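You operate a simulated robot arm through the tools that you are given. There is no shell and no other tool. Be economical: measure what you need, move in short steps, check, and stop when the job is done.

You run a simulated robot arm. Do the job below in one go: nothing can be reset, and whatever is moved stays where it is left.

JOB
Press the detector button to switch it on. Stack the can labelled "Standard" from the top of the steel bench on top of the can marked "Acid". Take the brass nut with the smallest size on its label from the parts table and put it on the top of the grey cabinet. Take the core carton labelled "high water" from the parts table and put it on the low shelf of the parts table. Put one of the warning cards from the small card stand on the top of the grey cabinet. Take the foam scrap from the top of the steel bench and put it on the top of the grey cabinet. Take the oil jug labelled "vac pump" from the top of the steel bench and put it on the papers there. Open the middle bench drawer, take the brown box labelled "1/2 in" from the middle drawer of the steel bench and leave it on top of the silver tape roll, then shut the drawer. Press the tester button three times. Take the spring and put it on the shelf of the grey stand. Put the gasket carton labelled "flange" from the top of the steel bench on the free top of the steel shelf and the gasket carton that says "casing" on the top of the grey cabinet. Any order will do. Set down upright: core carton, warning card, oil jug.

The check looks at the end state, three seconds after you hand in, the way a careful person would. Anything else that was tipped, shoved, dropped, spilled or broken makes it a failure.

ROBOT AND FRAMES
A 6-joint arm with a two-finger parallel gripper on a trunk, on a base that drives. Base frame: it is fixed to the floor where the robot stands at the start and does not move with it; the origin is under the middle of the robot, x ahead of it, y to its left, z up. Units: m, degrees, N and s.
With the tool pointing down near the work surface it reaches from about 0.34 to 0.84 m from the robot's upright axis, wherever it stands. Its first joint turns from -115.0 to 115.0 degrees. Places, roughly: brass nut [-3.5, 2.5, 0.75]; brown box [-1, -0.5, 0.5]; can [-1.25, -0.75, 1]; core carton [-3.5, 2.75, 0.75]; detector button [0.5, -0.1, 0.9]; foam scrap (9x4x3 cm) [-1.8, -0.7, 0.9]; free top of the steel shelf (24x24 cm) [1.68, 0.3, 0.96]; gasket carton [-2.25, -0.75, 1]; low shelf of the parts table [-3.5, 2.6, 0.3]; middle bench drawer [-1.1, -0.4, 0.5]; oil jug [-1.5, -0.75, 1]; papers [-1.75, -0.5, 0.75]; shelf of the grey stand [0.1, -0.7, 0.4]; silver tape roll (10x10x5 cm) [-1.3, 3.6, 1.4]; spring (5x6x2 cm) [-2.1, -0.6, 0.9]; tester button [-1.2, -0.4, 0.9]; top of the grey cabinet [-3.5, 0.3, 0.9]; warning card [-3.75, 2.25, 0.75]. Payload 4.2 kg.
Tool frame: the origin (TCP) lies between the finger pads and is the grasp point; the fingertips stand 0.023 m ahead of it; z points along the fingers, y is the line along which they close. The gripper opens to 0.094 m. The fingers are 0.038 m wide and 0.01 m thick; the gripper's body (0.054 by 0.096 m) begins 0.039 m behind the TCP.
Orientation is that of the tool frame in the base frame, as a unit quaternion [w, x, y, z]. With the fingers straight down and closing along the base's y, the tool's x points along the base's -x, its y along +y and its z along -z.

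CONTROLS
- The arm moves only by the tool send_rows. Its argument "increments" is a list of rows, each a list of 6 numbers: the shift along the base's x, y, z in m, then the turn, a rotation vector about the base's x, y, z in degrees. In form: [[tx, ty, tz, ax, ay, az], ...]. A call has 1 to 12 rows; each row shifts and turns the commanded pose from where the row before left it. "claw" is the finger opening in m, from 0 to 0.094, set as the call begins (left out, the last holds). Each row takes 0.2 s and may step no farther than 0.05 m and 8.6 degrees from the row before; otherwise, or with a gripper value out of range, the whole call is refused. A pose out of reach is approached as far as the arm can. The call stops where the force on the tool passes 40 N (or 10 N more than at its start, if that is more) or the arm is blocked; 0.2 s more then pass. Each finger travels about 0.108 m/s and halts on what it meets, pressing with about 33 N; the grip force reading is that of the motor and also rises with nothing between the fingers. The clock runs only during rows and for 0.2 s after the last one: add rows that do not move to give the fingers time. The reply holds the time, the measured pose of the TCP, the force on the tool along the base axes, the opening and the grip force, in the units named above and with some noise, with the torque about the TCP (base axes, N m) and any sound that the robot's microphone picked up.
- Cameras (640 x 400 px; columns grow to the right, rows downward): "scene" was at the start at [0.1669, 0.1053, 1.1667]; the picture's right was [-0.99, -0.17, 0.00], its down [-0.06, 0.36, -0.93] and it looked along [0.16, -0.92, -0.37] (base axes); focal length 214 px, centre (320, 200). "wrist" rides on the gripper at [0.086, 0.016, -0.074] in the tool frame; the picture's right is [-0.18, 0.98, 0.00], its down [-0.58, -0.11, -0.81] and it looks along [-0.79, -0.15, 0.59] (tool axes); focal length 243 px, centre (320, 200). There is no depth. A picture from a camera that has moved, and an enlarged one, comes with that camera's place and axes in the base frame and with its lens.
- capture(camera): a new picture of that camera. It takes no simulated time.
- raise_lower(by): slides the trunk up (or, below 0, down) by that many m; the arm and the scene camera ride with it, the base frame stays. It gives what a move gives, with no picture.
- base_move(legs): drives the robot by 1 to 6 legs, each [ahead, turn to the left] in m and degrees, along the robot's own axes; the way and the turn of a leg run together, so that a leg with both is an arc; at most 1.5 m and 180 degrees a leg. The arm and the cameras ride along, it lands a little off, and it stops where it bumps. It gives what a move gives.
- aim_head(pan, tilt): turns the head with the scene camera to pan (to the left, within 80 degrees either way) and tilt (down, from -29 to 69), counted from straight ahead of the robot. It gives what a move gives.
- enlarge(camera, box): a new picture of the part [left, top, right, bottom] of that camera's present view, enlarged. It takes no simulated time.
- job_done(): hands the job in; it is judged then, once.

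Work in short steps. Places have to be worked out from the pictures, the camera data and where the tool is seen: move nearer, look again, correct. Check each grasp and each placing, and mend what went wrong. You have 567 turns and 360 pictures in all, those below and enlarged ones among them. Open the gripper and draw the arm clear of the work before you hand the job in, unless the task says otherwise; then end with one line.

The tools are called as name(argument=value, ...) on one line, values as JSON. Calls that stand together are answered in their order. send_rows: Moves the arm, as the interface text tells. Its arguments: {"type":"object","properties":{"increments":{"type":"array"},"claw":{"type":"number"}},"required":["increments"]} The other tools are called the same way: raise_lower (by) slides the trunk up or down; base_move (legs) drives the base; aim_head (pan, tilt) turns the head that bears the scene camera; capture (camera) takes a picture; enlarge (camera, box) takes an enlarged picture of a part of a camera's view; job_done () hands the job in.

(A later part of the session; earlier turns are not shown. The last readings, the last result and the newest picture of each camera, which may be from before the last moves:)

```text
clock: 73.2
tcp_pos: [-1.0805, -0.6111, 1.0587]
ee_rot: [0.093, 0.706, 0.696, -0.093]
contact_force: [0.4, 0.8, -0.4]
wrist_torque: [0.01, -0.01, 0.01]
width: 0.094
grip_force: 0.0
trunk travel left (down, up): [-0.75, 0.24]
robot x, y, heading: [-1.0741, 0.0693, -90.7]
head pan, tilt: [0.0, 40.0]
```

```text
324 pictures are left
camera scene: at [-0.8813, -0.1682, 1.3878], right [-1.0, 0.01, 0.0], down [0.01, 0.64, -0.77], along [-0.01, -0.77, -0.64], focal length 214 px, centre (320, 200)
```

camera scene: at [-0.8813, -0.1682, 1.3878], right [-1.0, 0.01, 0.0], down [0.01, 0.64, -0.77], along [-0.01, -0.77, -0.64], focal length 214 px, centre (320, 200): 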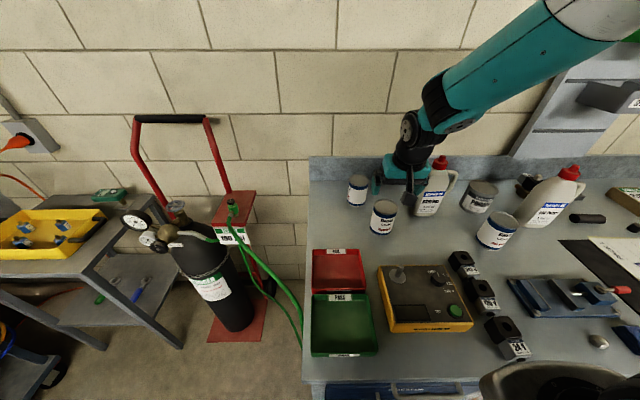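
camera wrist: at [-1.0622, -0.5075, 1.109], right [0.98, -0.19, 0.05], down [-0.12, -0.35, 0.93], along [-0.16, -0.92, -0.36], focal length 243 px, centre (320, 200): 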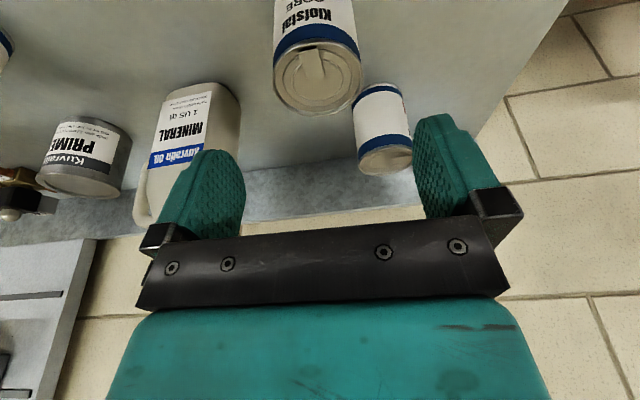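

The can lies at (-1.083, -0.641), matching. I descend along the tool axis and grip it.

send_rows(increments=[[-0.001, -0.01, -0.04, 0, 0, 0], [-0.001, -0.01, -0.04, 0, 0, 0], [0, -0.01, -0.04, 0, 0, 0], [0, 0, 0, 0, 0, 0]])

capture(camera="wrist")

enlarge(camera="scene", box=[320, 140, 480, 240])

```text
clock: 74.2
tcp_pos: [-1.081, -0.6419, 0.9388]
ee_rot: [0.095, 0.705, 0.696, -0.092]
contact_force: [0.8, -0.2, -0.8]
wrist_torque: [0.01, -0.01, 0.01]
width: 0.0936
grip_force: 0.0
trunk travel left (down, up): [-0.75, 0.24]
robot x, y, heading: [-1.0719, 0.0661, -90.7]
head pan, tilt: [0.0, 40.0]
```

```text
323 pictures are left
camera wrist: at [-1.0634, -0.5379, 0.9893], right [0.98, -0.19, 0.05], down [-0.12, -0.35, 0.93], along [-0.16, -0.92, -0.36], focal length 243 px, centre (320, 200)
```

wrist: 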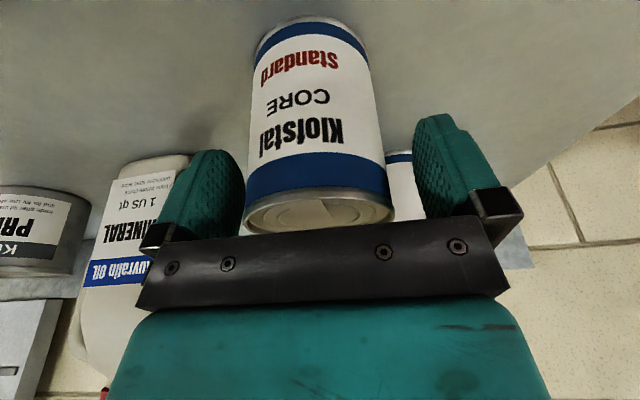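

```text
4.00 times, centred on (400, 190) of scene
camera zoom: at [-0.8813, -0.1681, 1.3878], right [-1.0, 0.01, 0.0], down [0.01, 0.64, -0.77], along [-0.01, -0.77, -0.64], focal length 858 px, centre (0, 240)
```

zoom: 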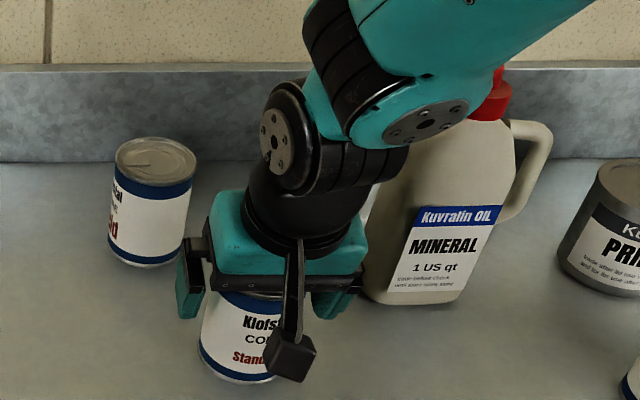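

The can is between the fingers. I close and lift.

send_rows(increments=[[0, 0, 0, 0, 0, 0], [0, 0, 0, 0, 0, 0], [0, 0, 0, 0, 0, 0], [0, 0, 0.02, 0, 0, 0], [0, 0, 0.04, 0, 0, 0], [0, 0, 0.04, 0, 0, 0], [0, 0, 0.03, 0, 0, 0]], claw=0.05)

capture(camera="wrist")

enlarge(camera="scene", box=[320, 100, 480, 240])

```text
clock: 75.8
tcp_pos: [-1.0827, -0.6407, 1.0704]
ee_rot: [0.093, 0.705, 0.697, -0.093]
contact_force: [-0.1, -0.1, -5.0]
wrist_torque: [0.04, 0.03, 0.0]
width: 0.0685
grip_force: 32.9
trunk travel left (down, up): [-0.75, 0.24]
robot x, y, heading: [-1.0708, 0.0676, -90.8]
head pan, tilt: [0.0, 40.0]
```

```text
321 pictures are left
camera wrist: at [-1.0641, -0.5369, 1.1198], right [0.98, -0.19, 0.05], down [-0.12, -0.35, 0.93], along [-0.16, -0.92, -0.36], focal length 243 px, centre (320, 200)
```

wrist: 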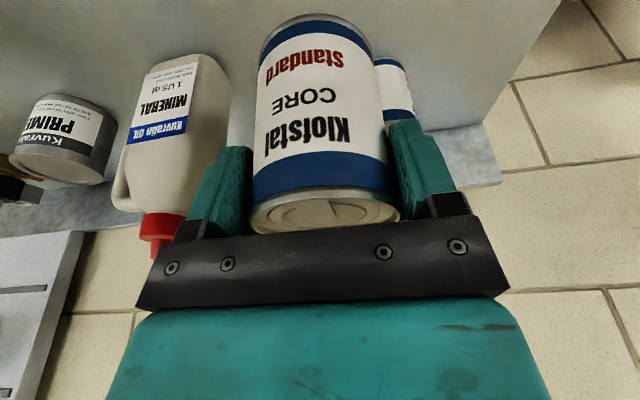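

```text
2.86 times, centred on (400, 170) of scene
camera zoom: at [-0.8813, -0.1688, 1.3876], right [-1.0, 0.01, 0.0], down [0.01, 0.64, -0.77], along [-0.01, -0.77, -0.64], focal length 613 px, centre (91, 286)
```

zoom: 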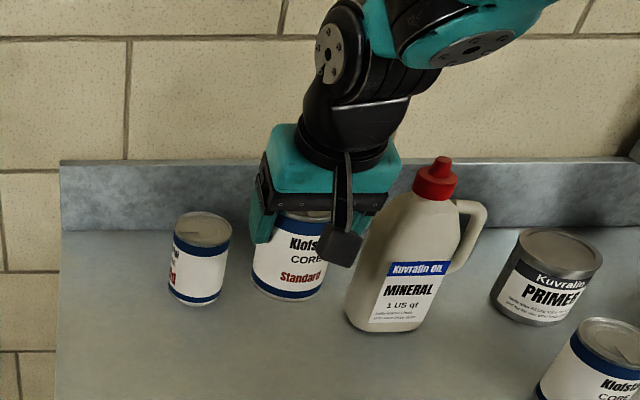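

Held firmly (0.0685 m). I carry it above the Acid can and check the alignment before lowering.

send_rows(increments=[[0.011, -0.028, 0.005, 0, 0, 0], [0.011, -0.028, 0.005, 0, 0, 0], [0.011, -0.028, 0.005, 0, 0, 0], [0.011, -0.028, 0.005, 0, 0, 0], [0.011, -0.026, 0, 0, 0, 0], [0, 0, 0, 0, 0, 0]])

enlarge(camera="scene", box=[300, 100, 460, 220])

capture(camera="wrist")

```text
clock: 77.2
tcp_pos: [-1.0285, -0.7794, 1.0897]
ee_rot: [0.093, 0.706, 0.696, -0.093]
contact_force: [-0.2, 0.2, -4.2]
wrist_torque: [0.05, 0.0, 0.01]
width: 0.0683
grip_force: 33.4
trunk travel left (down, up): [-0.75, 0.24]
robot x, y, heading: [-1.0721, 0.0644, -90.6]
head pan, tilt: [0.0, 40.0]
```

```text
3.33 times, centred on (380, 160) of scene
camera zoom: at [-0.8813, -0.1685, 1.3877], right [-1.0, 0.01, 0.0], down [0.01, 0.64, -0.77], along [-0.01, -0.77, -0.64], focal length 715 px, centre (120, 333)
```

zoom: 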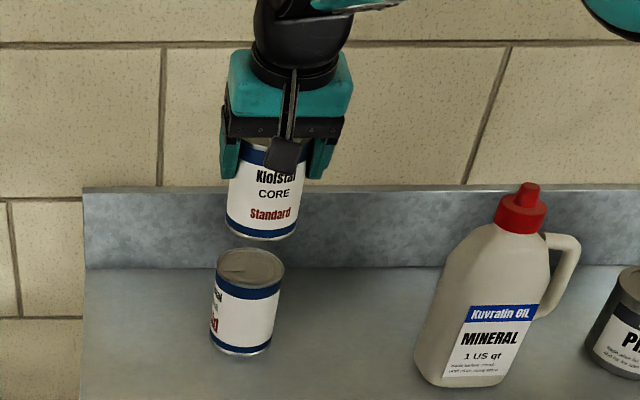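

```text
318 pictures are left
camera wrist: at [-1.0093, -0.6755, 1.1397], right [0.98, -0.19, 0.05], down [-0.12, -0.35, 0.93], along [-0.16, -0.92, -0.37], focal length 243 px, centre (320, 200)
```

wrist: 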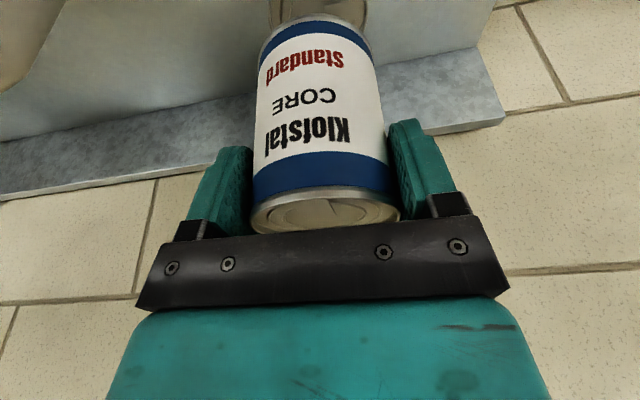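

The held can's bottom projects at y≈-0.778, z≈1.023; the Acid top centre is at (-1.026, -0.786, 0.962). I shift by (+0.002, -0.007) and lower until contact.

send_rows(increments=[[0.002, -0.007, -0.02, 0, 0, 0], [0, 0, -0.02, 0, 0, 0], [0, 0, -0.01, 0, 0, 0], [0, 0, 0, 0, 0, 0]])

enlarge(camera="scene", box=[320, 130, 420, 205])

```text
clock: 78.2
tcp_pos: [-1.0256, -0.7853, 1.0397]
ee_rot: [0.093, 0.705, 0.696, -0.093]
contact_force: [0.1, 0.2, -4.7]
wrist_torque: [0.02, 0.0, 0.0]
width: 0.0684
grip_force: 33.0
trunk travel left (down, up): [-0.75, 0.24]
robot x, y, heading: [-1.0764, 0.0651, -90.4]
head pan, tilt: [0.0, 40.0]
```

```text
5.33 times, centred on (370, 168) of scene
camera zoom: at [-0.8813, -0.1685, 1.3877], right [-1.0, 0.01, 0.0], down [0.01, 0.64, -0.77], along [-0.01, -0.77, -0.64], focal length 1144 px, centre (53, 373)
```

zoom: 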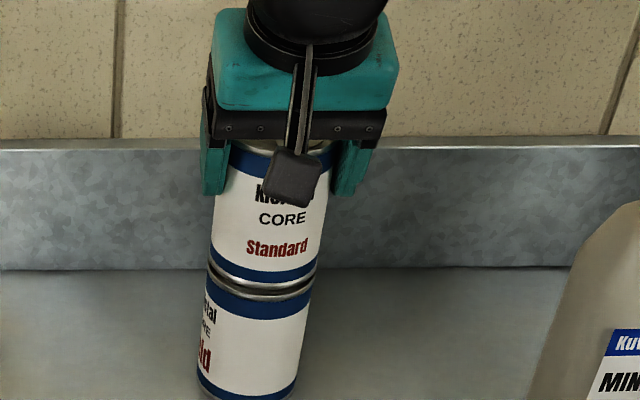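

Alignment looks right. I lower in small steps until weight transfers.

send_rows(increments=[[0, 0, -0.005, 0, 0, 0], [0, 0, -0.003, 0, 0, 0], [0, 0, -0.002, 0, 0, 0], [0, 0, 0, 0, 0, 0]])

```text
clock: 79.2
tcp_pos: [-1.0251, -0.7866, 1.0317]
ee_rot: [0.096, 0.705, 0.696, -0.095]
contact_force: [0.7, 0.4, 24.5]
wrist_torque: [-0.29, 0.4, -0.05]
width: 0.0684
grip_force: 32.9
trunk travel left (down, up): [-0.75, 0.24]
robot x, y, heading: [-1.0744, 0.067, -90.8]
head pan, tilt: [0.0, 40.0]
```

In contact. I relieve slightly, open and withdraw along the tool axis.

send_rows(increments=[[0, 0, 0.0015, 0, 0, 0], [0, 0, 0, 0, 0, 0]])

send_rows(increments=[[0, 0, 0, 0, 0, 0], [0, 0, 0, 0, 0, 0], [0, 0.005, 0.02, 0, 0, 0], [0, 0.01, 0.04, 0, 0, 0], [0, 0.01, 0.04, 0, 0, 0], [0, 0.01, 0.04, 0, 0, 0], [0, 0, 0.04, 0, 0, 0]], claw=0.094)

enlarge(camera="scene", box=[300, 100, 460, 220])

```text
clock: 79.8
tcp_pos: [-1.0262, -0.7849, 1.0314]
ee_rot: [0.094, 0.706, 0.696, -0.092]
contact_force: [2.7, -6.0, 19.9]
wrist_torque: [-0.65, 0.37, 0.13]
width: 0.0685
grip_force: 32.6
trunk travel left (down, up): [-0.75, 0.24]
robot x, y, heading: [-1.0755, 0.0734, -90.9]
head pan, tilt: [0.0, 40.0]
```

```text
clock: 81.4
tcp_pos: [-1.0259, -0.7492, 1.2108]
ee_rot: [0.093, 0.706, 0.696, -0.092]
contact_force: [0.5, 0.2, -0.8]
wrist_torque: [0.01, -0.02, 0.0]
width: 0.094
grip_force: 0.1
trunk travel left (down, up): [-0.75, 0.24]
robot x, y, heading: [-1.0741, 0.0696, -90.6]
head pan, tilt: [0.0, 40.0]
```

```text
3.33 times, centred on (380, 160) of scene
camera zoom: at [-0.8813, -0.1685, 1.3876], right [-1.0, 0.01, 0.0], down [0.01, 0.64, -0.77], along [-0.01, -0.77, -0.64], focal length 715 px, centre (120, 333)
```

zoom: 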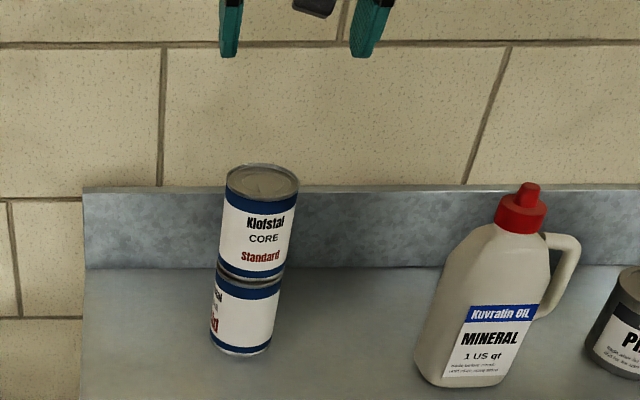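

The stack stands well. Next the oil jug: I retract the arm, upright the tool, and drive along to x≈-1.6.

send_rows(increments=[[0, 0.045, 0.01, 7.5, 0, 0], [0, 0.045, 0.01, 7.5, 0, 0], [0, 0.045, 0.01, 0, 0, 0], [0, 0.045, 0, 0, 0, 0], [0, 0.045, 0, 0, 0, 0], [0, 0.045, 0, 0, 0, 0], [0, 0, 0, 0, 0, 0]])

base_move(legs=[[-0.12, 0], [0, -89.5], [0.53, 0], [0, 90], [0.1, 0]])

capture(camera="scene")

capture(camera="wrist")

```text
clock: 83.0
tcp_pos: [-1.0278, -0.4826, 1.2406]
ee_rot: [0.0, 0.712, 0.702, -0.001]
contact_force: [-0.2, -1.0, 0.0]
wrist_torque: [0.0, -0.02, -0.01]
width: 0.094
grip_force: 0.0
trunk travel left (down, up): [-0.75, 0.24]
robot x, y, heading: [-1.0755, 0.067, -90.7]
head pan, tilt: [0.0, 40.0]
```

```text
clock: 95.3
tcp_pos: [-1.5571, -0.4592, 1.2416]
ee_rot: [0.0, 0.712, 0.702, -0.001]
contact_force: [0.2, -0.3, -0.1]
wrist_torque: [-0.02, -0.01, -0.01]
width: 0.0938
grip_force: 0.1
trunk travel left (down, up): [-0.75, 0.24]
robot x, y, heading: [-1.6006, 0.0916, -90.8]
head pan, tilt: [0.0, 40.0]
```

```text
315 pictures are left
camera scene: at [-1.4116, -0.1458, 1.3877], right [-1.0, 0.01, 0.0], down [0.01, 0.64, -0.77], along [-0.01, -0.77, -0.64], focal length 214 px, centre (320, 200)
```

scene: 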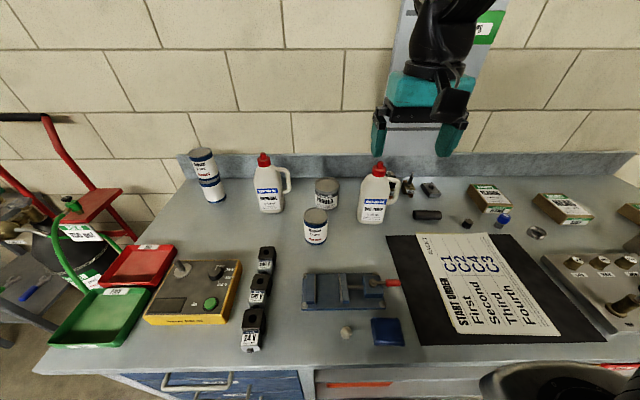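

```text
314 pictures are left
camera wrist: at [-1.5397, -0.3718, 1.3155], right [0.98, -0.2, 0.0], down [-0.12, -0.58, 0.81], along [-0.16, -0.79, -0.59], focal length 243 px, centre (320, 200)
```

wrist: 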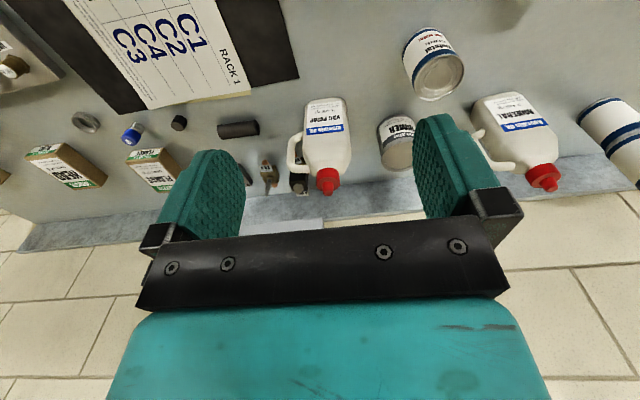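

I zoom on the jug for its dimensions and on the cartons.

enlarge(camera="scene", box=[330, 140, 450, 240])

enlarge(camera="scene", box=[440, 160, 640, 285])

enlarge(camera="wrist", box=[200, 60, 420, 220])

```text
4.00 times, centred on (390, 190) of scene
camera zoom: at [-1.4116, -0.1458, 1.3877], right [-1.0, 0.01, 0.0], down [0.01, 0.64, -0.77], along [-0.01, -0.77, -0.64], focal length 858 px, centre (40, 240)
```

zoom: 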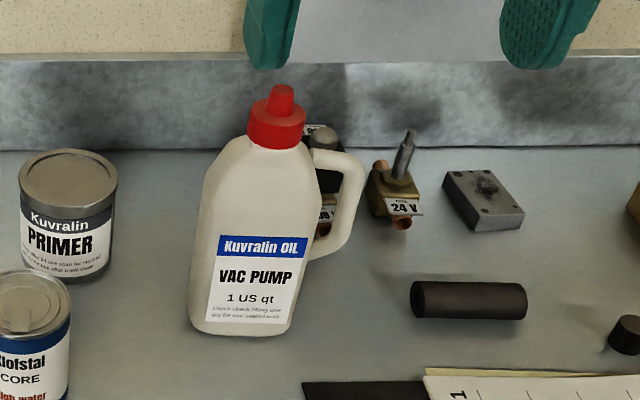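

```text
3.20 times, centred on (540, 222) of scene
camera zoom: at [-1.4116, -0.1458, 1.3877], right [-1.0, 0.01, 0.0], down [0.01, 0.64, -0.77], along [-0.01, -0.77, -0.64], focal length 686 px, centre (-384, 128)
```

zoom: 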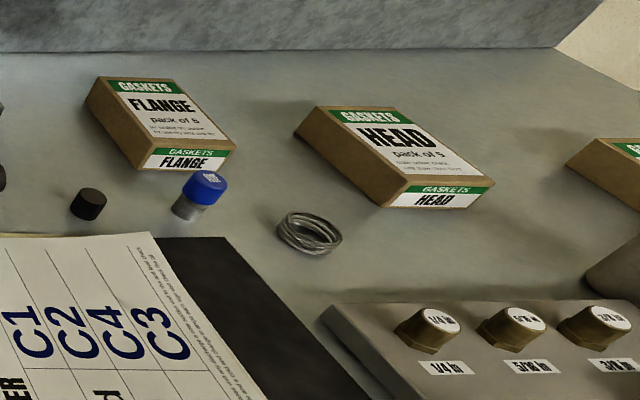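

```text
2.50 times, centred on (310, 140) of wrist
camera zoom: at [-1.5397, -0.3718, 1.3155], right [0.98, -0.2, 0.0], down [-0.12, -0.58, 0.81], along [-0.16, -0.79, -0.59], focal length 606 px, centre (345, 350)
```

zoom: 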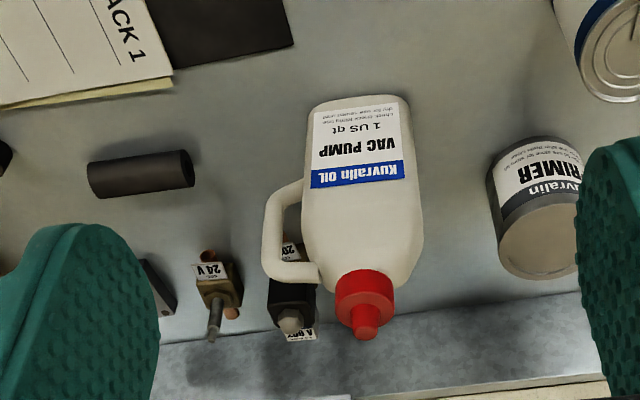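

The jug's red cap collar is about 4 cm wide, centred near (-1.586, -0.667, 1.056); the handle is on its -x side, so I rotate the tool 90° to close along y.

send_rows(increments=[[0, 0, 0.01, 0, 0, -8.3], [0, 0, 0.0, 0, 0, -8.3], [0, 0, 0.0, 0, 0, -8.3], [0, 0, 0.0, 0, 0, -8.3], [0, 0, 0.0, 0, 0, -8.3], [0, 0, 0.0, 0, 0, -8.3], [0, 0, 0.0, 0, 0, -8.3], [0, 0, 0.0, 0, 0, -8.3], [0, 0, 0.0, 0, 0, -8.3], [0, 0, 0.0, 0, 0, -8.3], [0, 0, 0.0, 0, 0, -6], [0, 0, 0, 0, 0, 0]])

capture(camera="scene")

```text
clock: 97.9
tcp_pos: [-1.5576, -0.4585, 1.25]
ee_rot: [0.0, 1.0, 0.001, -0.001]
contact_force: [0.2, -0.2, -0.1]
wrist_torque: [-0.02, 0.01, -0.01]
width: 0.094
grip_force: 0.0
trunk travel left (down, up): [-0.75, 0.24]
robot x, y, heading: [-1.6042, 0.0914, -90.7]
head pan, tilt: [0.0, 40.0]
```

```text
310 pictures are left
camera scene: at [-1.4116, -0.1458, 1.3877], right [-1.0, 0.01, 0.0], down [0.01, 0.64, -0.77], along [-0.01, -0.77, -0.64], focal length 214 px, centre (320, 200)
```

scene: 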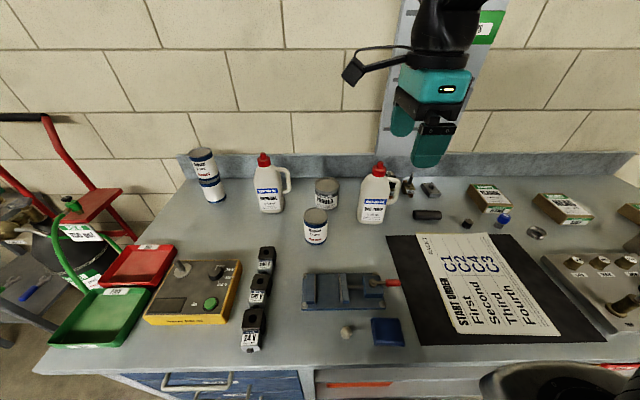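

Rotation worked. I move above the cap and look.

send_rows(increments=[[-0.006, -0.042, -0.005, 0, 0, 0], [-0.006, -0.042, -0.005, 0, 0, 0], [-0.006, -0.042, -0.01, 0, 0, 0], [-0.006, -0.042, -0.01, 0, 0, 0], [-0.004, -0.04, -0.01, 0, 0, 0], [0, 0, 0, 0, 0, 0]])

capture(camera="wrist")

enlarge(camera="scene", box=[320, 100, 440, 200])

```text
clock: 99.3
tcp_pos: [-1.5867, -0.6676, 1.2118]
ee_rot: [-0.001, 1.0, 0.001, -0.001]
contact_force: [-0.3, 1.1, -0.5]
wrist_torque: [0.02, 0.03, 0.0]
width: 0.094
grip_force: 0.1
trunk travel left (down, up): [-0.75, 0.24]
robot x, y, heading: [-1.6033, 0.0929, -90.9]
head pan, tilt: [0.0, 40.0]
```

```text
309 pictures are left
camera wrist: at [-1.4991, -0.6821, 1.2861], right [-0.18, -0.98, 0.0], down [-0.58, 0.11, 0.81], along [-0.79, 0.15, -0.59], focal length 243 px, centre (320, 200)
```

wrist: 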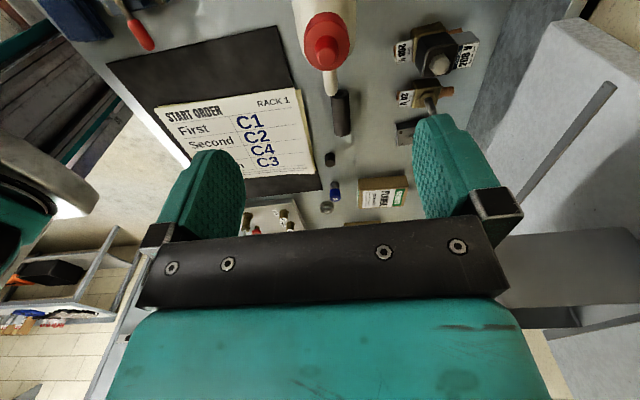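

```text
4.00 times, centred on (380, 150) of scene
camera zoom: at [-1.4116, -0.1458, 1.3877], right [-1.0, 0.01, 0.0], down [0.01, 0.64, -0.77], along [-0.01, -0.77, -0.64], focal length 858 px, centre (80, 400)
```

zoom: 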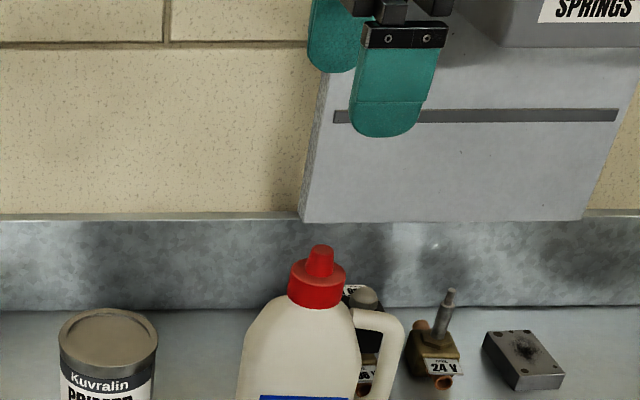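

Cap collar spans z≈1.057–1.083 at (-1.583, -0.667). I lower so that the tips reach just the collar's bottom, then close.

send_rows(increments=[[0.003, 0.001, -0.04, 0, 0, 0], [0, 0, -0.04, 0, 0, 0], [0, 0, -0.03, 0, 0, 0], [0, 0, -0.018, 0, 0, 0], [0, 0, 0, 0, 0, 0]])

enlarge(camera="scene", box=[320, 120, 440, 220])

capture(camera="wrist")

```text
clock: 100.5
tcp_pos: [-1.5829, -0.6653, 1.0824]
ee_rot: [0.0, 1.0, 0.001, -0.001]
contact_force: [0.7, 0.7, 0.4]
wrist_torque: [0.0, -0.02, -0.03]
width: 0.0939
grip_force: 0.1
trunk travel left (down, up): [-0.75, 0.24]
robot x, y, heading: [-1.6012, 0.0941, -90.9]
head pan, tilt: [0.0, 40.0]
```

```text
4.00 times, centred on (380, 170) of scene
camera zoom: at [-1.4116, -0.1458, 1.3877], right [-1.0, 0.01, 0.0], down [0.01, 0.64, -0.77], along [-0.01, -0.77, -0.64], focal length 858 px, centre (80, 320)
```

zoom: 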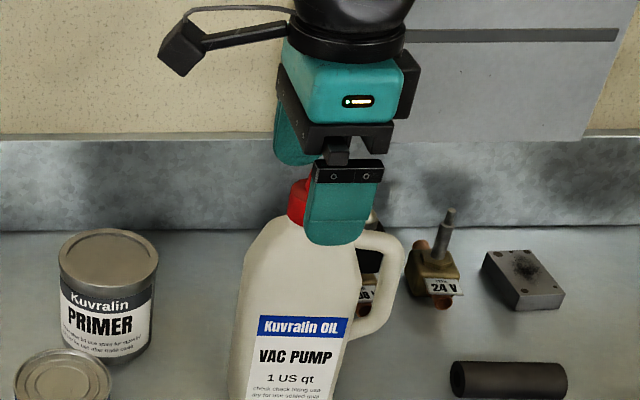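

```text
306 pictures are left
camera wrist: at [-1.4953, -0.6816, 1.1577], right [-0.18, -0.98, 0.0], down [-0.58, 0.11, 0.81], along [-0.79, 0.15, -0.59], focal length 243 px, centre (320, 200)
```

wrist: 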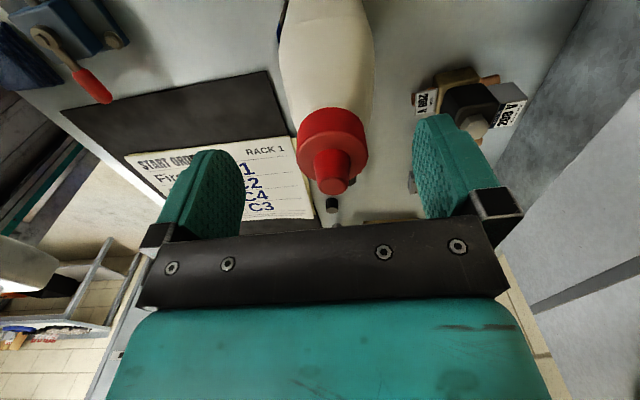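

The collar is a few mm to -y and +x of the tool centre. I correct and close gently.

send_rows(increments=[[0.005, -0.004, -0.006, 0, 0, 0], [0, 0, 0, 0, 0, 0]])

send_rows(increments=[[0, 0, 0, 0, 0, 0], [0, 0, 0, 0, 0, 0], [0, 0, 0, 0, 0, 0]], claw=0.02)

capture(camera="wrist")

enlarge(camera="scene", box=[320, 120, 440, 220])

```text
clock: 101.1
tcp_pos: [-1.5774, -0.6708, 1.0768]
ee_rot: [-0.001, 1.0, 0.001, -0.001]
contact_force: [0.5, -0.1, -0.1]
wrist_torque: [-0.01, 0.01, 0.0]
width: 0.0942
grip_force: 0.0
trunk travel left (down, up): [-0.75, 0.24]
robot x, y, heading: [-1.6033, 0.0907, -91.0]
head pan, tilt: [0.0, 40.0]
```

```text
clock: 101.9
tcp_pos: [-1.5774, -0.6703, 1.0777]
ee_rot: [0.0, 1.0, 0.0, -0.002]
contact_force: [0.0, -2.4, 1.1]
wrist_torque: [-0.28, -0.04, 0.03]
width: 0.0375
grip_force: 33.1
trunk travel left (down, up): [-0.75, 0.24]
robot x, y, heading: [-1.6033, 0.0908, -90.6]
head pan, tilt: [0.0, 40.0]
```

```text
305 pictures are left
camera wrist: at [-1.4902, -0.6856, 1.152], right [-0.18, -0.98, 0.0], down [-0.58, 0.11, 0.81], along [-0.79, 0.15, -0.59], focal length 243 px, centre (320, 200)
```

wrist: 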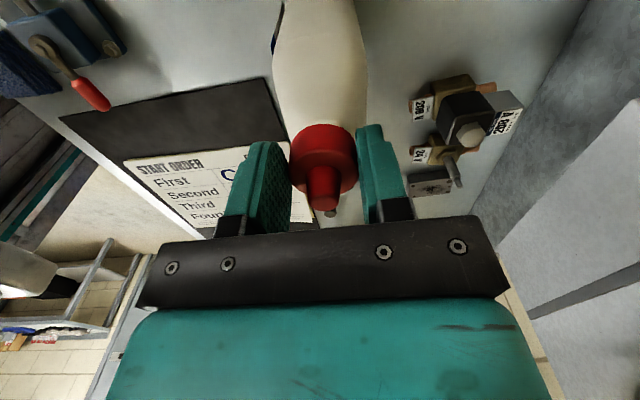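

```text
4.00 times, centred on (380, 170) of scene
camera zoom: at [-1.4115, -0.146, 1.3877], right [-1.0, 0.01, 0.0], down [0.01, 0.64, -0.77], along [-0.01, -0.77, -0.64], focal length 858 px, centre (80, 320)
```

zoom: 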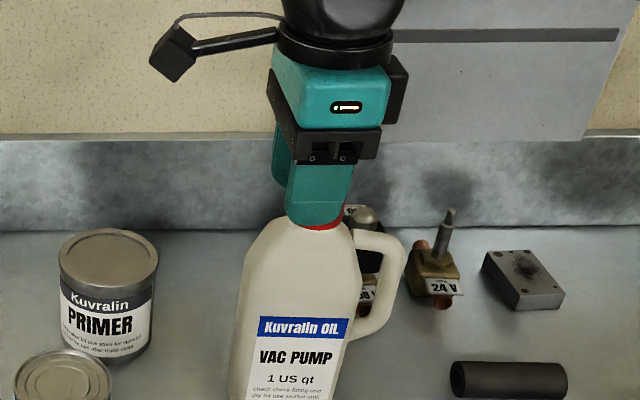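

Gripped on the collar (0.0375 m). I lift a little and check it hangs straight.

send_rows(increments=[[0, 0, 0.01, 0, 0, 0], [0, 0, 0.02, 0, 0, 0], [0, 0, 0.03, 0, 0, 0], [0, 0, 0, 0, 0, 0]])

capture(camera="scene")

capture(camera="wrist")

```text
clock: 102.9
tcp_pos: [-1.5795, -0.6711, 1.1375]
ee_rot: [-0.002, 1.0, 0.001, -0.001]
contact_force: [0.4, -0.2, -9.3]
wrist_torque: [-0.02, -0.11, -0.02]
width: 0.0375
grip_force: 33.1
trunk travel left (down, up): [-0.75, 0.24]
robot x, y, heading: [-1.6023, 0.0934, -90.6]
head pan, tilt: [0.0, 40.0]
```

```text
303 pictures are left
camera scene: at [-1.4116, -0.1463, 1.3876], right [-1.0, 0.01, 0.0], down [0.01, 0.64, -0.77], along [-0.01, -0.77, -0.64], focal length 214 px, centre (320, 200)
```

scene: 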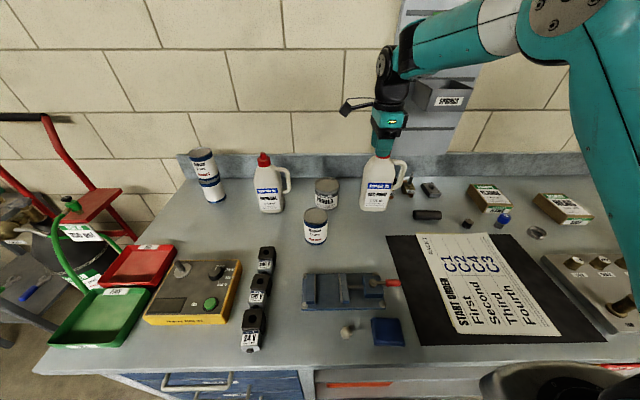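

```text
302 pictures are left
camera wrist: at [-1.491, -0.6858, 1.2118], right [-0.18, -0.98, 0.0], down [-0.58, 0.11, 0.81], along [-0.79, 0.15, -0.59], focal length 243 px, centre (320, 200)
```

wrist: 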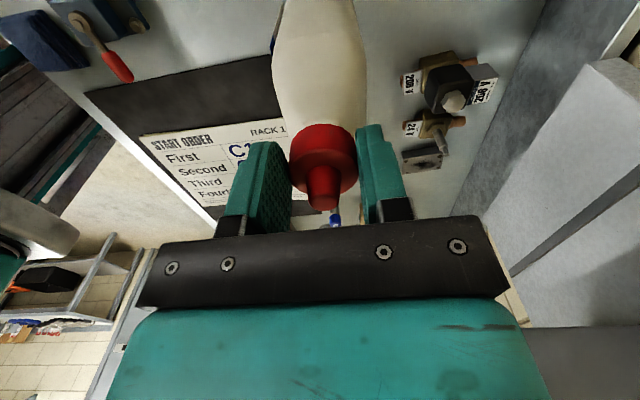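

It hangs straight (0.93 kg). I carry it to the centre of the papers, about (-1.83, -0.45).

send_rows(increments=[[0, 0, 0.03, 0, 0, 0], [-0.031, 0.0275, 0, 0, 0, 0], [-0.031, 0.0275, 0, 0, 0, 0], [-0.031, 0.0275, 0, 0, 0, 0], [-0.031, 0.0275, 0, 0, 0, 0], [-0.031, 0.0275, 0, 0, 0, 0], [-0.031, 0.0275, 0, 0, 0, 0], [-0.031, 0.0275, 0, 0, 0, 0], [-0.031, 0.0275, 0, 0, 0, 0], [0, 0, -0.03, 0, 0, 0], [0, 0, 0, 0, 0, 0]])

aim_head(pan=-30, tilt=40)

capture(camera="scene")

```text
clock: 105.3
tcp_pos: [-1.8262, -0.4511, 1.1359]
ee_rot: [-0.001, 1.0, 0.002, -0.001]
contact_force: [0.3, 0.0, -9.5]
wrist_torque: [0.02, -0.11, 0.0]
width: 0.0378
grip_force: 33.1
trunk travel left (down, up): [-0.75, 0.24]
robot x, y, heading: [-1.5998, 0.0904, -90.9]
head pan, tilt: [0.0, 40.0]
```

```text
clock: 106.3
tcp_pos: [-1.8262, -0.4503, 1.1346]
ee_rot: [-0.001, 1.0, 0.001, -0.001]
contact_force: [0.1, 0.3, -9.9]
wrist_torque: [-0.01, -0.1, 0.0]
width: 0.0378
grip_force: 33.2
trunk travel left (down, up): [-0.75, 0.24]
robot x, y, heading: [-1.6009, 0.0927, -91.0]
head pan, tilt: [-30.0, 40.0]
```

```text
301 pictures are left
camera scene: at [-1.454, -0.1342, 1.3877], right [-0.86, 0.51, 0.0], down [0.33, 0.55, -0.77], along [-0.39, -0.66, -0.64], focal length 214 px, centre (320, 200)
```

scene: 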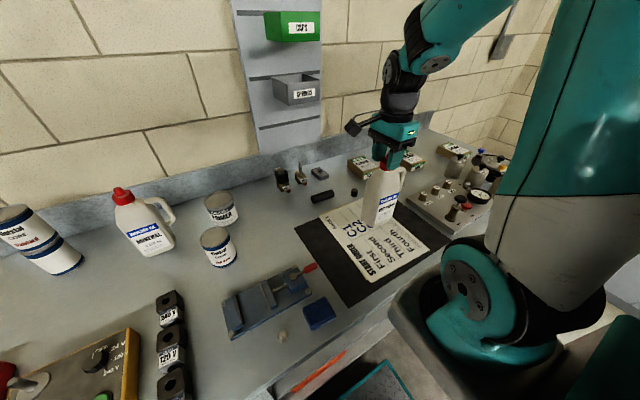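

The jug is over the sheet. I lower it until contact.

send_rows(increments=[[0, 0, -0.03, 0, 0, 0], [0, 0, -0.015, 0, 0, 0], [0, 0, -0.005, 0, 0, 0], [0, 0, -0.004, 0, 0, 0], [0, 0, -0.003, 0, 0, 0], [0, 0, 0, 0, 0, 0]])

enlarge(camera="scene", box=[300, 100, 480, 300])

```text
clock: 107.7
tcp_pos: [-1.8254, -0.4515, 1.0805]
ee_rot: [0.001, 1.0, 0.001, -0.001]
contact_force: [0.4, -1.6, 26.9]
wrist_torque: [0.3, 0.49, -0.31]
width: 0.0368
grip_force: 33.6
trunk travel left (down, up): [-0.75, 0.24]
robot x, y, heading: [-1.6029, 0.0897, -90.9]
head pan, tilt: [-30.0, 40.0]
```

```text
2.00 times, centred on (390, 200) of scene
camera zoom: at [-1.4536, -0.133, 1.3881], right [-0.86, 0.51, 0.0], down [0.33, 0.55, -0.77], along [-0.39, -0.66, -0.64], focal length 429 px, centre (180, 200)
```

zoom: 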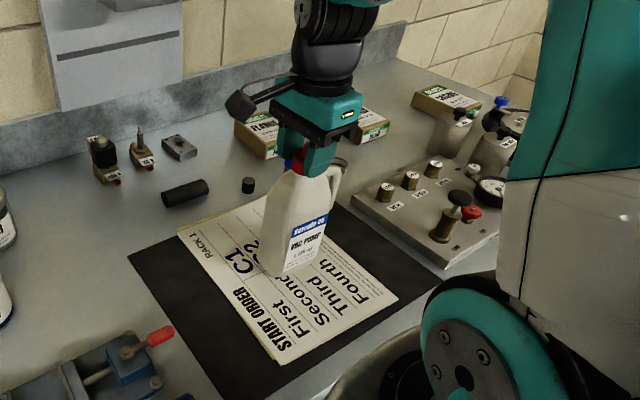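

It stands on the papers. I relieve, open and withdraw upward.

send_rows(increments=[[0, 0, 0.002, 0, 0, 0], [0, 0, 0, 0, 0, 0]])

send_rows(increments=[[0, 0, 0, 0, 0, 0], [0, 0, 0, 0, 0, 0], [0, 0, 0.02, 0, 0, 0], [0, 0, 0.04, 0, 0, 0], [0, 0, 0.04, 0, 0, 0], [0, 0, 0.04, 0, 0, 0], [0, 0, 0, 0, 0, 0]], claw=0.094)

capture(camera="scene")

capture(camera="wrist")

```text
clock: 108.3
tcp_pos: [-1.8249, -0.4505, 1.0803]
ee_rot: [-0.001, 1.0, 0.002, -0.001]
contact_force: [-2.8, -2.9, 0.7]
wrist_torque: [-0.36, 0.48, 0.01]
width: 0.0372
grip_force: 33.4
trunk travel left (down, up): [-0.75, 0.24]
robot x, y, heading: [-1.6004, 0.0905, -90.9]
head pan, tilt: [-30.0, 40.0]
```

```text
clock: 109.9
tcp_pos: [-1.8251, -0.4523, 1.2225]
ee_rot: [-0.001, 1.0, 0.001, -0.001]
contact_force: [-0.1, -0.1, 0.3]
wrist_torque: [0.03, 0.01, -0.04]
width: 0.0939
grip_force: 0.1
trunk travel left (down, up): [-0.75, 0.24]
robot x, y, heading: [-1.6033, 0.0923, -90.8]
head pan, tilt: [-30.0, 40.0]
```

```text
299 pictures are left
camera scene: at [-1.454, -0.1339, 1.3877], right [-0.86, 0.51, 0.0], down [0.33, 0.55, -0.77], along [-0.39, -0.66, -0.64], focal length 214 px, centre (320, 200)
```

scene: 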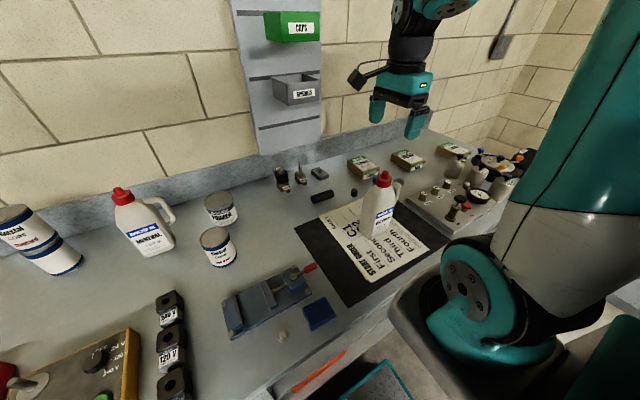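

```text
298 pictures are left
camera wrist: at [-1.7383, -0.4664, 1.2973], right [-0.18, -0.98, 0.0], down [-0.58, 0.11, 0.81], along [-0.79, 0.15, -0.59], focal length 243 px, centre (320, 200)
```

wrist: 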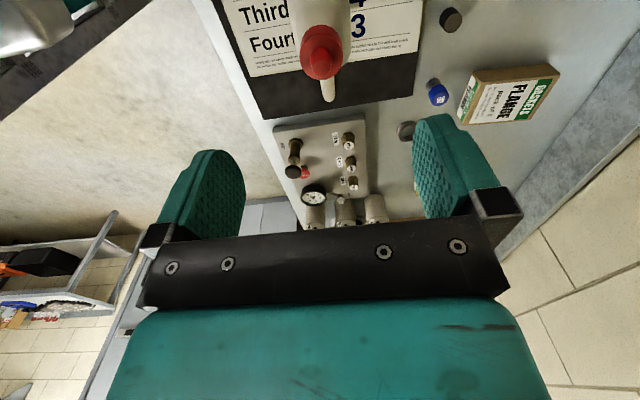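

Jug done. Next the foam at about (-1.779, -0.664, 0.885): I move above it and look.

enlarge(camera="scene", box=[340, 135, 500, 235])

send_rows(increments=[[0.01, -0.042, 0, 0, 0, 0], [0.01, -0.042, 0, 0, 0, 0], [0.01, -0.042, 0, 0, 0, 0], [0.01, -0.042, 0, 0, 0, 0], [0.006, -0.044, 0, 0, 0, 0], [0, 0, -0.045, 0, 0, 0], [0, 0, -0.045, 0, 0, 0], [0, 0, -0.045, 0, 0, 0], [0, 0, -0.045, 0, 0, 0], [0, 0, 0, 0, 0, 0]], claw=0.07)

capture(camera="wrist")

aim_head(pan=-15, tilt=40)

capture(camera="scene")

```text
4.00 times, centred on (420, 185) of scene
camera zoom: at [-1.454, -0.1339, 1.3877], right [-0.86, 0.51, 0.0], down [0.33, 0.55, -0.77], along [-0.39, -0.66, -0.64], focal length 858 px, centre (-80, 260)
```

zoom: 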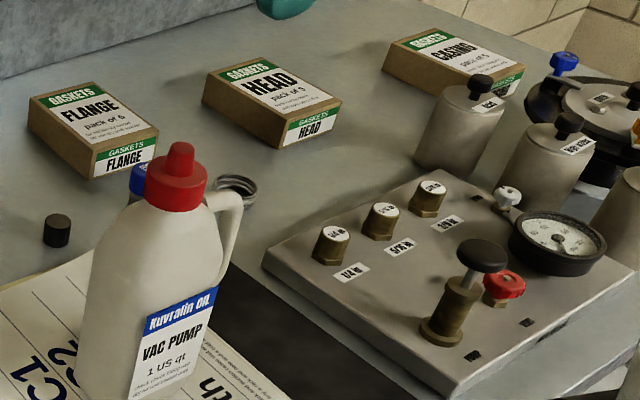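

```text
clock: 112.1
tcp_pos: [-1.7802, -0.6627, 1.0413]
ee_rot: [-0.001, 1.0, 0.001, -0.001]
contact_force: [0.6, 0.9, -0.3]
wrist_torque: [-0.03, 0.01, 0.0]
width: 0.0701
grip_force: 0.1
trunk travel left (down, up): [-0.75, 0.24]
robot x, y, heading: [-1.6024, 0.0924, -90.9]
head pan, tilt: [-30.0, 40.0]
```

```text
296 pictures are left
camera wrist: at [-1.6929, -0.6767, 1.1161], right [-0.18, -0.98, 0.0], down [-0.58, 0.11, 0.81], along [-0.79, 0.15, -0.59], focal length 243 px, centre (320, 200)
```

wrist: 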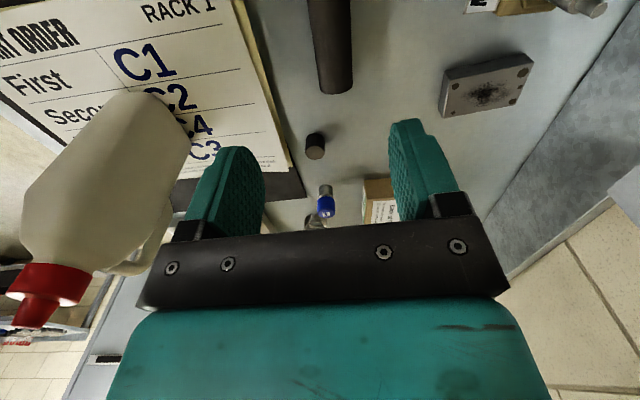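

```text
clock: 112.8
tcp_pos: [-1.7809, -0.6624, 1.0419]
ee_rot: [-0.001, 1.0, 0.001, 0.0]
contact_force: [-0.4, 0.4, 0.0]
wrist_torque: [0.03, 0.01, 0.03]
width: 0.07
grip_force: 0.1
trunk travel left (down, up): [-0.75, 0.24]
robot x, y, heading: [-1.603, 0.093, -91.0]
head pan, tilt: [-15.0, 40.0]
```

```text
295 pictures are left
camera scene: at [-1.4336, -0.1426, 1.3877], right [-0.96, 0.27, 0.0], down [0.18, 0.62, -0.77], along [-0.21, -0.74, -0.64], focal length 214 px, centre (320, 200)
```

scene: 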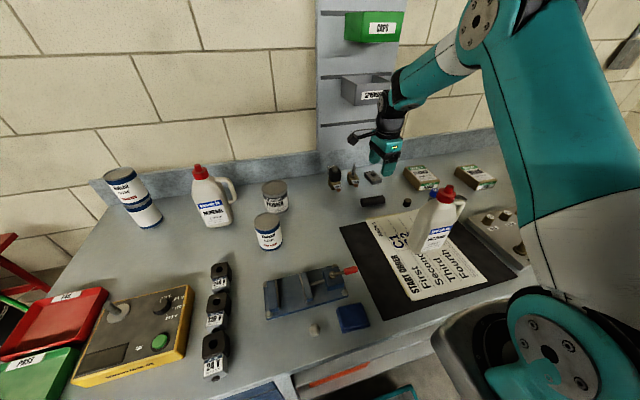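

All three cartons are confirmed (FLANGE, HEAD, CASING). The foam is centred at (-1.779, -0.670); I descend and grip it.

send_rows(increments=[[0, -0.007, -0.04, 0, 0, 0], [0, 0, -0.045, 0, 0, 0], [0, 0, -0.04, 0, 0, 0], [0, 0, -0.015, 0, 0, 0], [0, 0, 0, 0, 0, 0]])

send_rows(increments=[[0, 0, 0, 0, 0, 0], [0, 0, 0, 0, 0, 0], [0, 0, 0, 0, 0, 0]], claw=0.02)

capture(camera="wrist")

```text
clock: 114.0
tcp_pos: [-1.7782, -0.6693, 0.9013]
ee_rot: [0.0, 1.0, 0.001, -0.001]
contact_force: [-0.1, 0.4, 0.1]
wrist_torque: [0.03, -0.02, 0.02]
width: 0.0701
grip_force: 0.0
trunk travel left (down, up): [-0.75, 0.24]
robot x, y, heading: [-1.6011, 0.0934, -91.2]
head pan, tilt: [-15.0, 40.0]
```

```text
clock: 114.8
tcp_pos: [-1.7799, -0.6695, 0.9016]
ee_rot: [-0.001, 1.0, 0.001, -0.001]
contact_force: [0.5, 0.1, -0.2]
wrist_torque: [-0.02, 0.02, 0.01]
width: 0.027
grip_force: 32.8
trunk travel left (down, up): [-0.75, 0.24]
robot x, y, heading: [-1.6045, 0.0883, -91.0]
head pan, tilt: [-15.0, 40.0]
```

```text
294 pictures are left
camera wrist: at [-1.6922, -0.6837, 0.9761], right [-0.18, -0.98, 0.0], down [-0.58, 0.11, 0.81], along [-0.79, 0.15, -0.59], focal length 243 px, centre (320, 200)
```

wrist: 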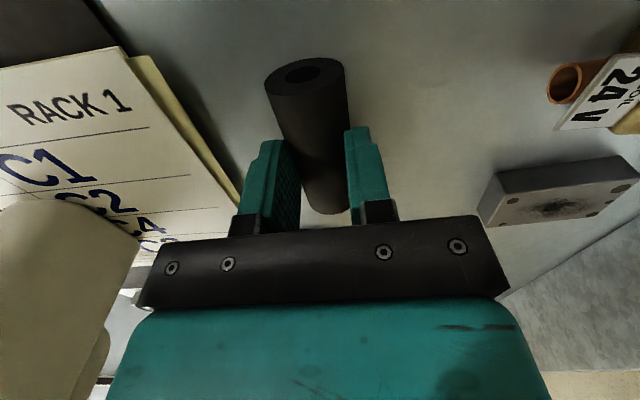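

Gripped. I lift straight up high.

send_rows(increments=[[0, 0, 0.02, 0, 0, 0], [0, 0, 0.045, 0, 0, 0], [0, 0, 0.045, 0, 0, 0], [0, 0, 0.045, 0, 0, 0], [0, 0, 0.045, 0, 0, 0], [0, 0, 0.045, 0, 0, 0], [0, 0, 0.045, 0, 0, 0], [0, 0, 0, 0, 0, 0]])

capture(camera="wrist")

```text
clock: 116.6
tcp_pos: [-1.78, -0.6706, 1.1924]
ee_rot: [-0.001, 1.0, 0.001, -0.001]
contact_force: [-0.9, 0.2, 0.2]
wrist_torque: [0.01, -0.01, -0.02]
width: 0.0259
grip_force: 33.2
trunk travel left (down, up): [-0.75, 0.24]
robot x, y, heading: [-1.5998, 0.0925, -90.8]
head pan, tilt: [-15.0, 40.0]
```

```text
293 pictures are left
camera wrist: at [-1.6921, -0.6851, 1.2673], right [-0.18, -0.98, 0.0], down [-0.58, 0.11, 0.81], along [-0.79, 0.15, -0.59], focal length 243 px, centre (320, 200)
```

wrist: 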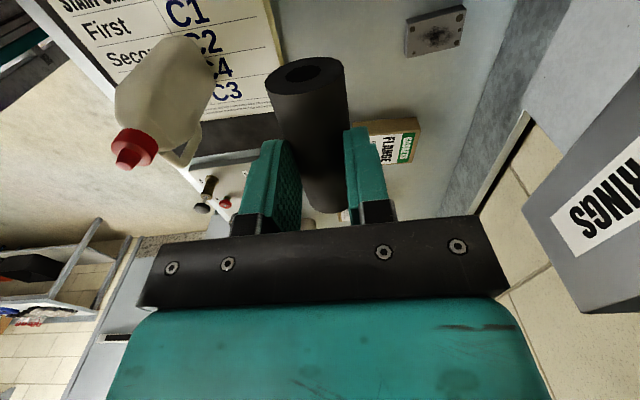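

I retract the arm and drive to the grey cabinet, facing it along -x.

send_rows(increments=[[0.035, 0.03, 0.01, 0, 0, 0], [0.035, 0.03, 0.01, 0, 0, 0], [0.035, 0.03, 0.01, 0, 0, 0], [0.025, 0.035, 0, 0, 0, 0], [0, 0.045, 0, 0, 0, 0], [0, 0.045, 0, 0, 0, 0], [0, 0.045, 0, 0, 0, 0], [0, 0, 0, 0, 0, 0]])

base_move(legs=[[-0.22, 0], [0, -89], [1.2, 0]])

aim_head(pan=0, tilt=35)

capture(camera="scene")

```text
clock: 118.4
tcp_pos: [-1.6512, -0.4091, 1.221]
ee_rot: [-0.002, 1.0, 0.001, -0.001]
contact_force: [0.1, 0.1, 0.6]
wrist_torque: [0.02, 0.02, 0.02]
width: 0.0248
grip_force: 32.8
trunk travel left (down, up): [-0.75, 0.24]
robot x, y, heading: [-1.6035, 0.0903, -90.9]
head pan, tilt: [-15.0, 40.0]
```

```text
clock: 129.5
tcp_pos: [-3.2869, 0.3357, 1.2208]
ee_rot: [-0.001, 0.718, -0.696, 0.0]
contact_force: [0.9, 0.8, 0.3]
wrist_torque: [0.01, -0.03, -0.06]
width: 0.021
grip_force: 11.0
trunk travel left (down, up): [-0.75, 0.24]
robot x, y, heading: [-2.7823, 0.3021, -178.9]
head pan, tilt: [-15.0, 40.0]
```

```text
clock: 130.3
tcp_pos: [-3.2862, 0.3373, 1.2216]
ee_rot: [-0.001, 0.718, -0.696, 0.001]
contact_force: [-0.4, -0.7, 0.9]
wrist_torque: [-0.01, -0.01, 0.03]
width: 0.0192
grip_force: 32.5
trunk travel left (down, up): [-0.75, 0.24]
robot x, y, heading: [-2.7838, 0.2961, -179.3]
head pan, tilt: [0.0, 35.0]
```

```text
292 pictures are left
camera scene: at [-3.0218, 0.1062, 1.3953], right [-0.01, 1.0, 0.0], down [0.57, 0.01, -0.82], along [-0.82, -0.01, -0.57], focal length 214 px, centre (320, 200)
```

scene: 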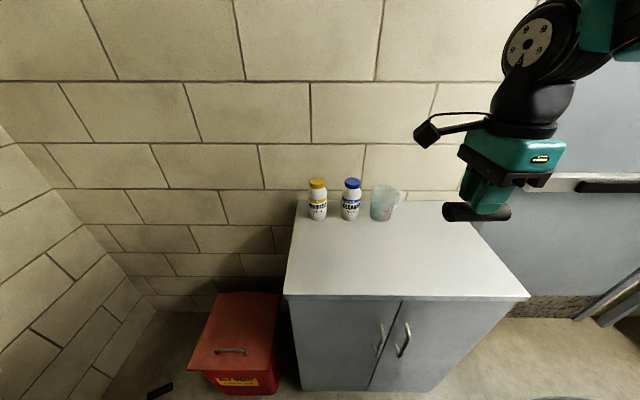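

The opening has crept to 0.019 m; I check the foam with the wrist camera.

capture(camera="wrist")

enlarge(camera="scene", box=[400, 100, 580, 240])

```text
291 pictures are left
camera wrist: at [-3.2993, 0.251, 1.2959], right [-0.99, 0.15, 0.0], down [0.09, 0.58, 0.81], along [0.12, 0.8, -0.59], focal length 243 px, centre (320, 200)
```

wrist: 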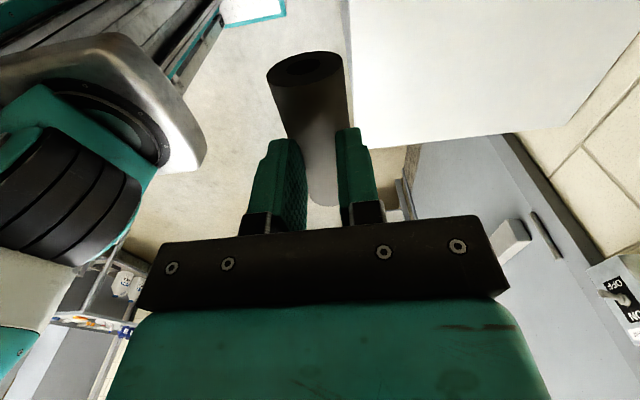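

```text
2.86 times, centred on (490, 170) of scene
camera zoom: at [-3.0218, 0.1062, 1.3953], right [-0.01, 1.0, 0.0], down [0.57, 0.01, -0.82], along [-0.82, -0.01, -0.57], focal length 613 px, centre (-166, 286)
```

zoom: 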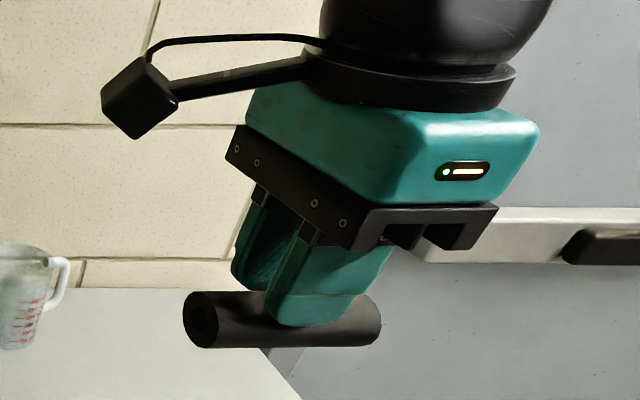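

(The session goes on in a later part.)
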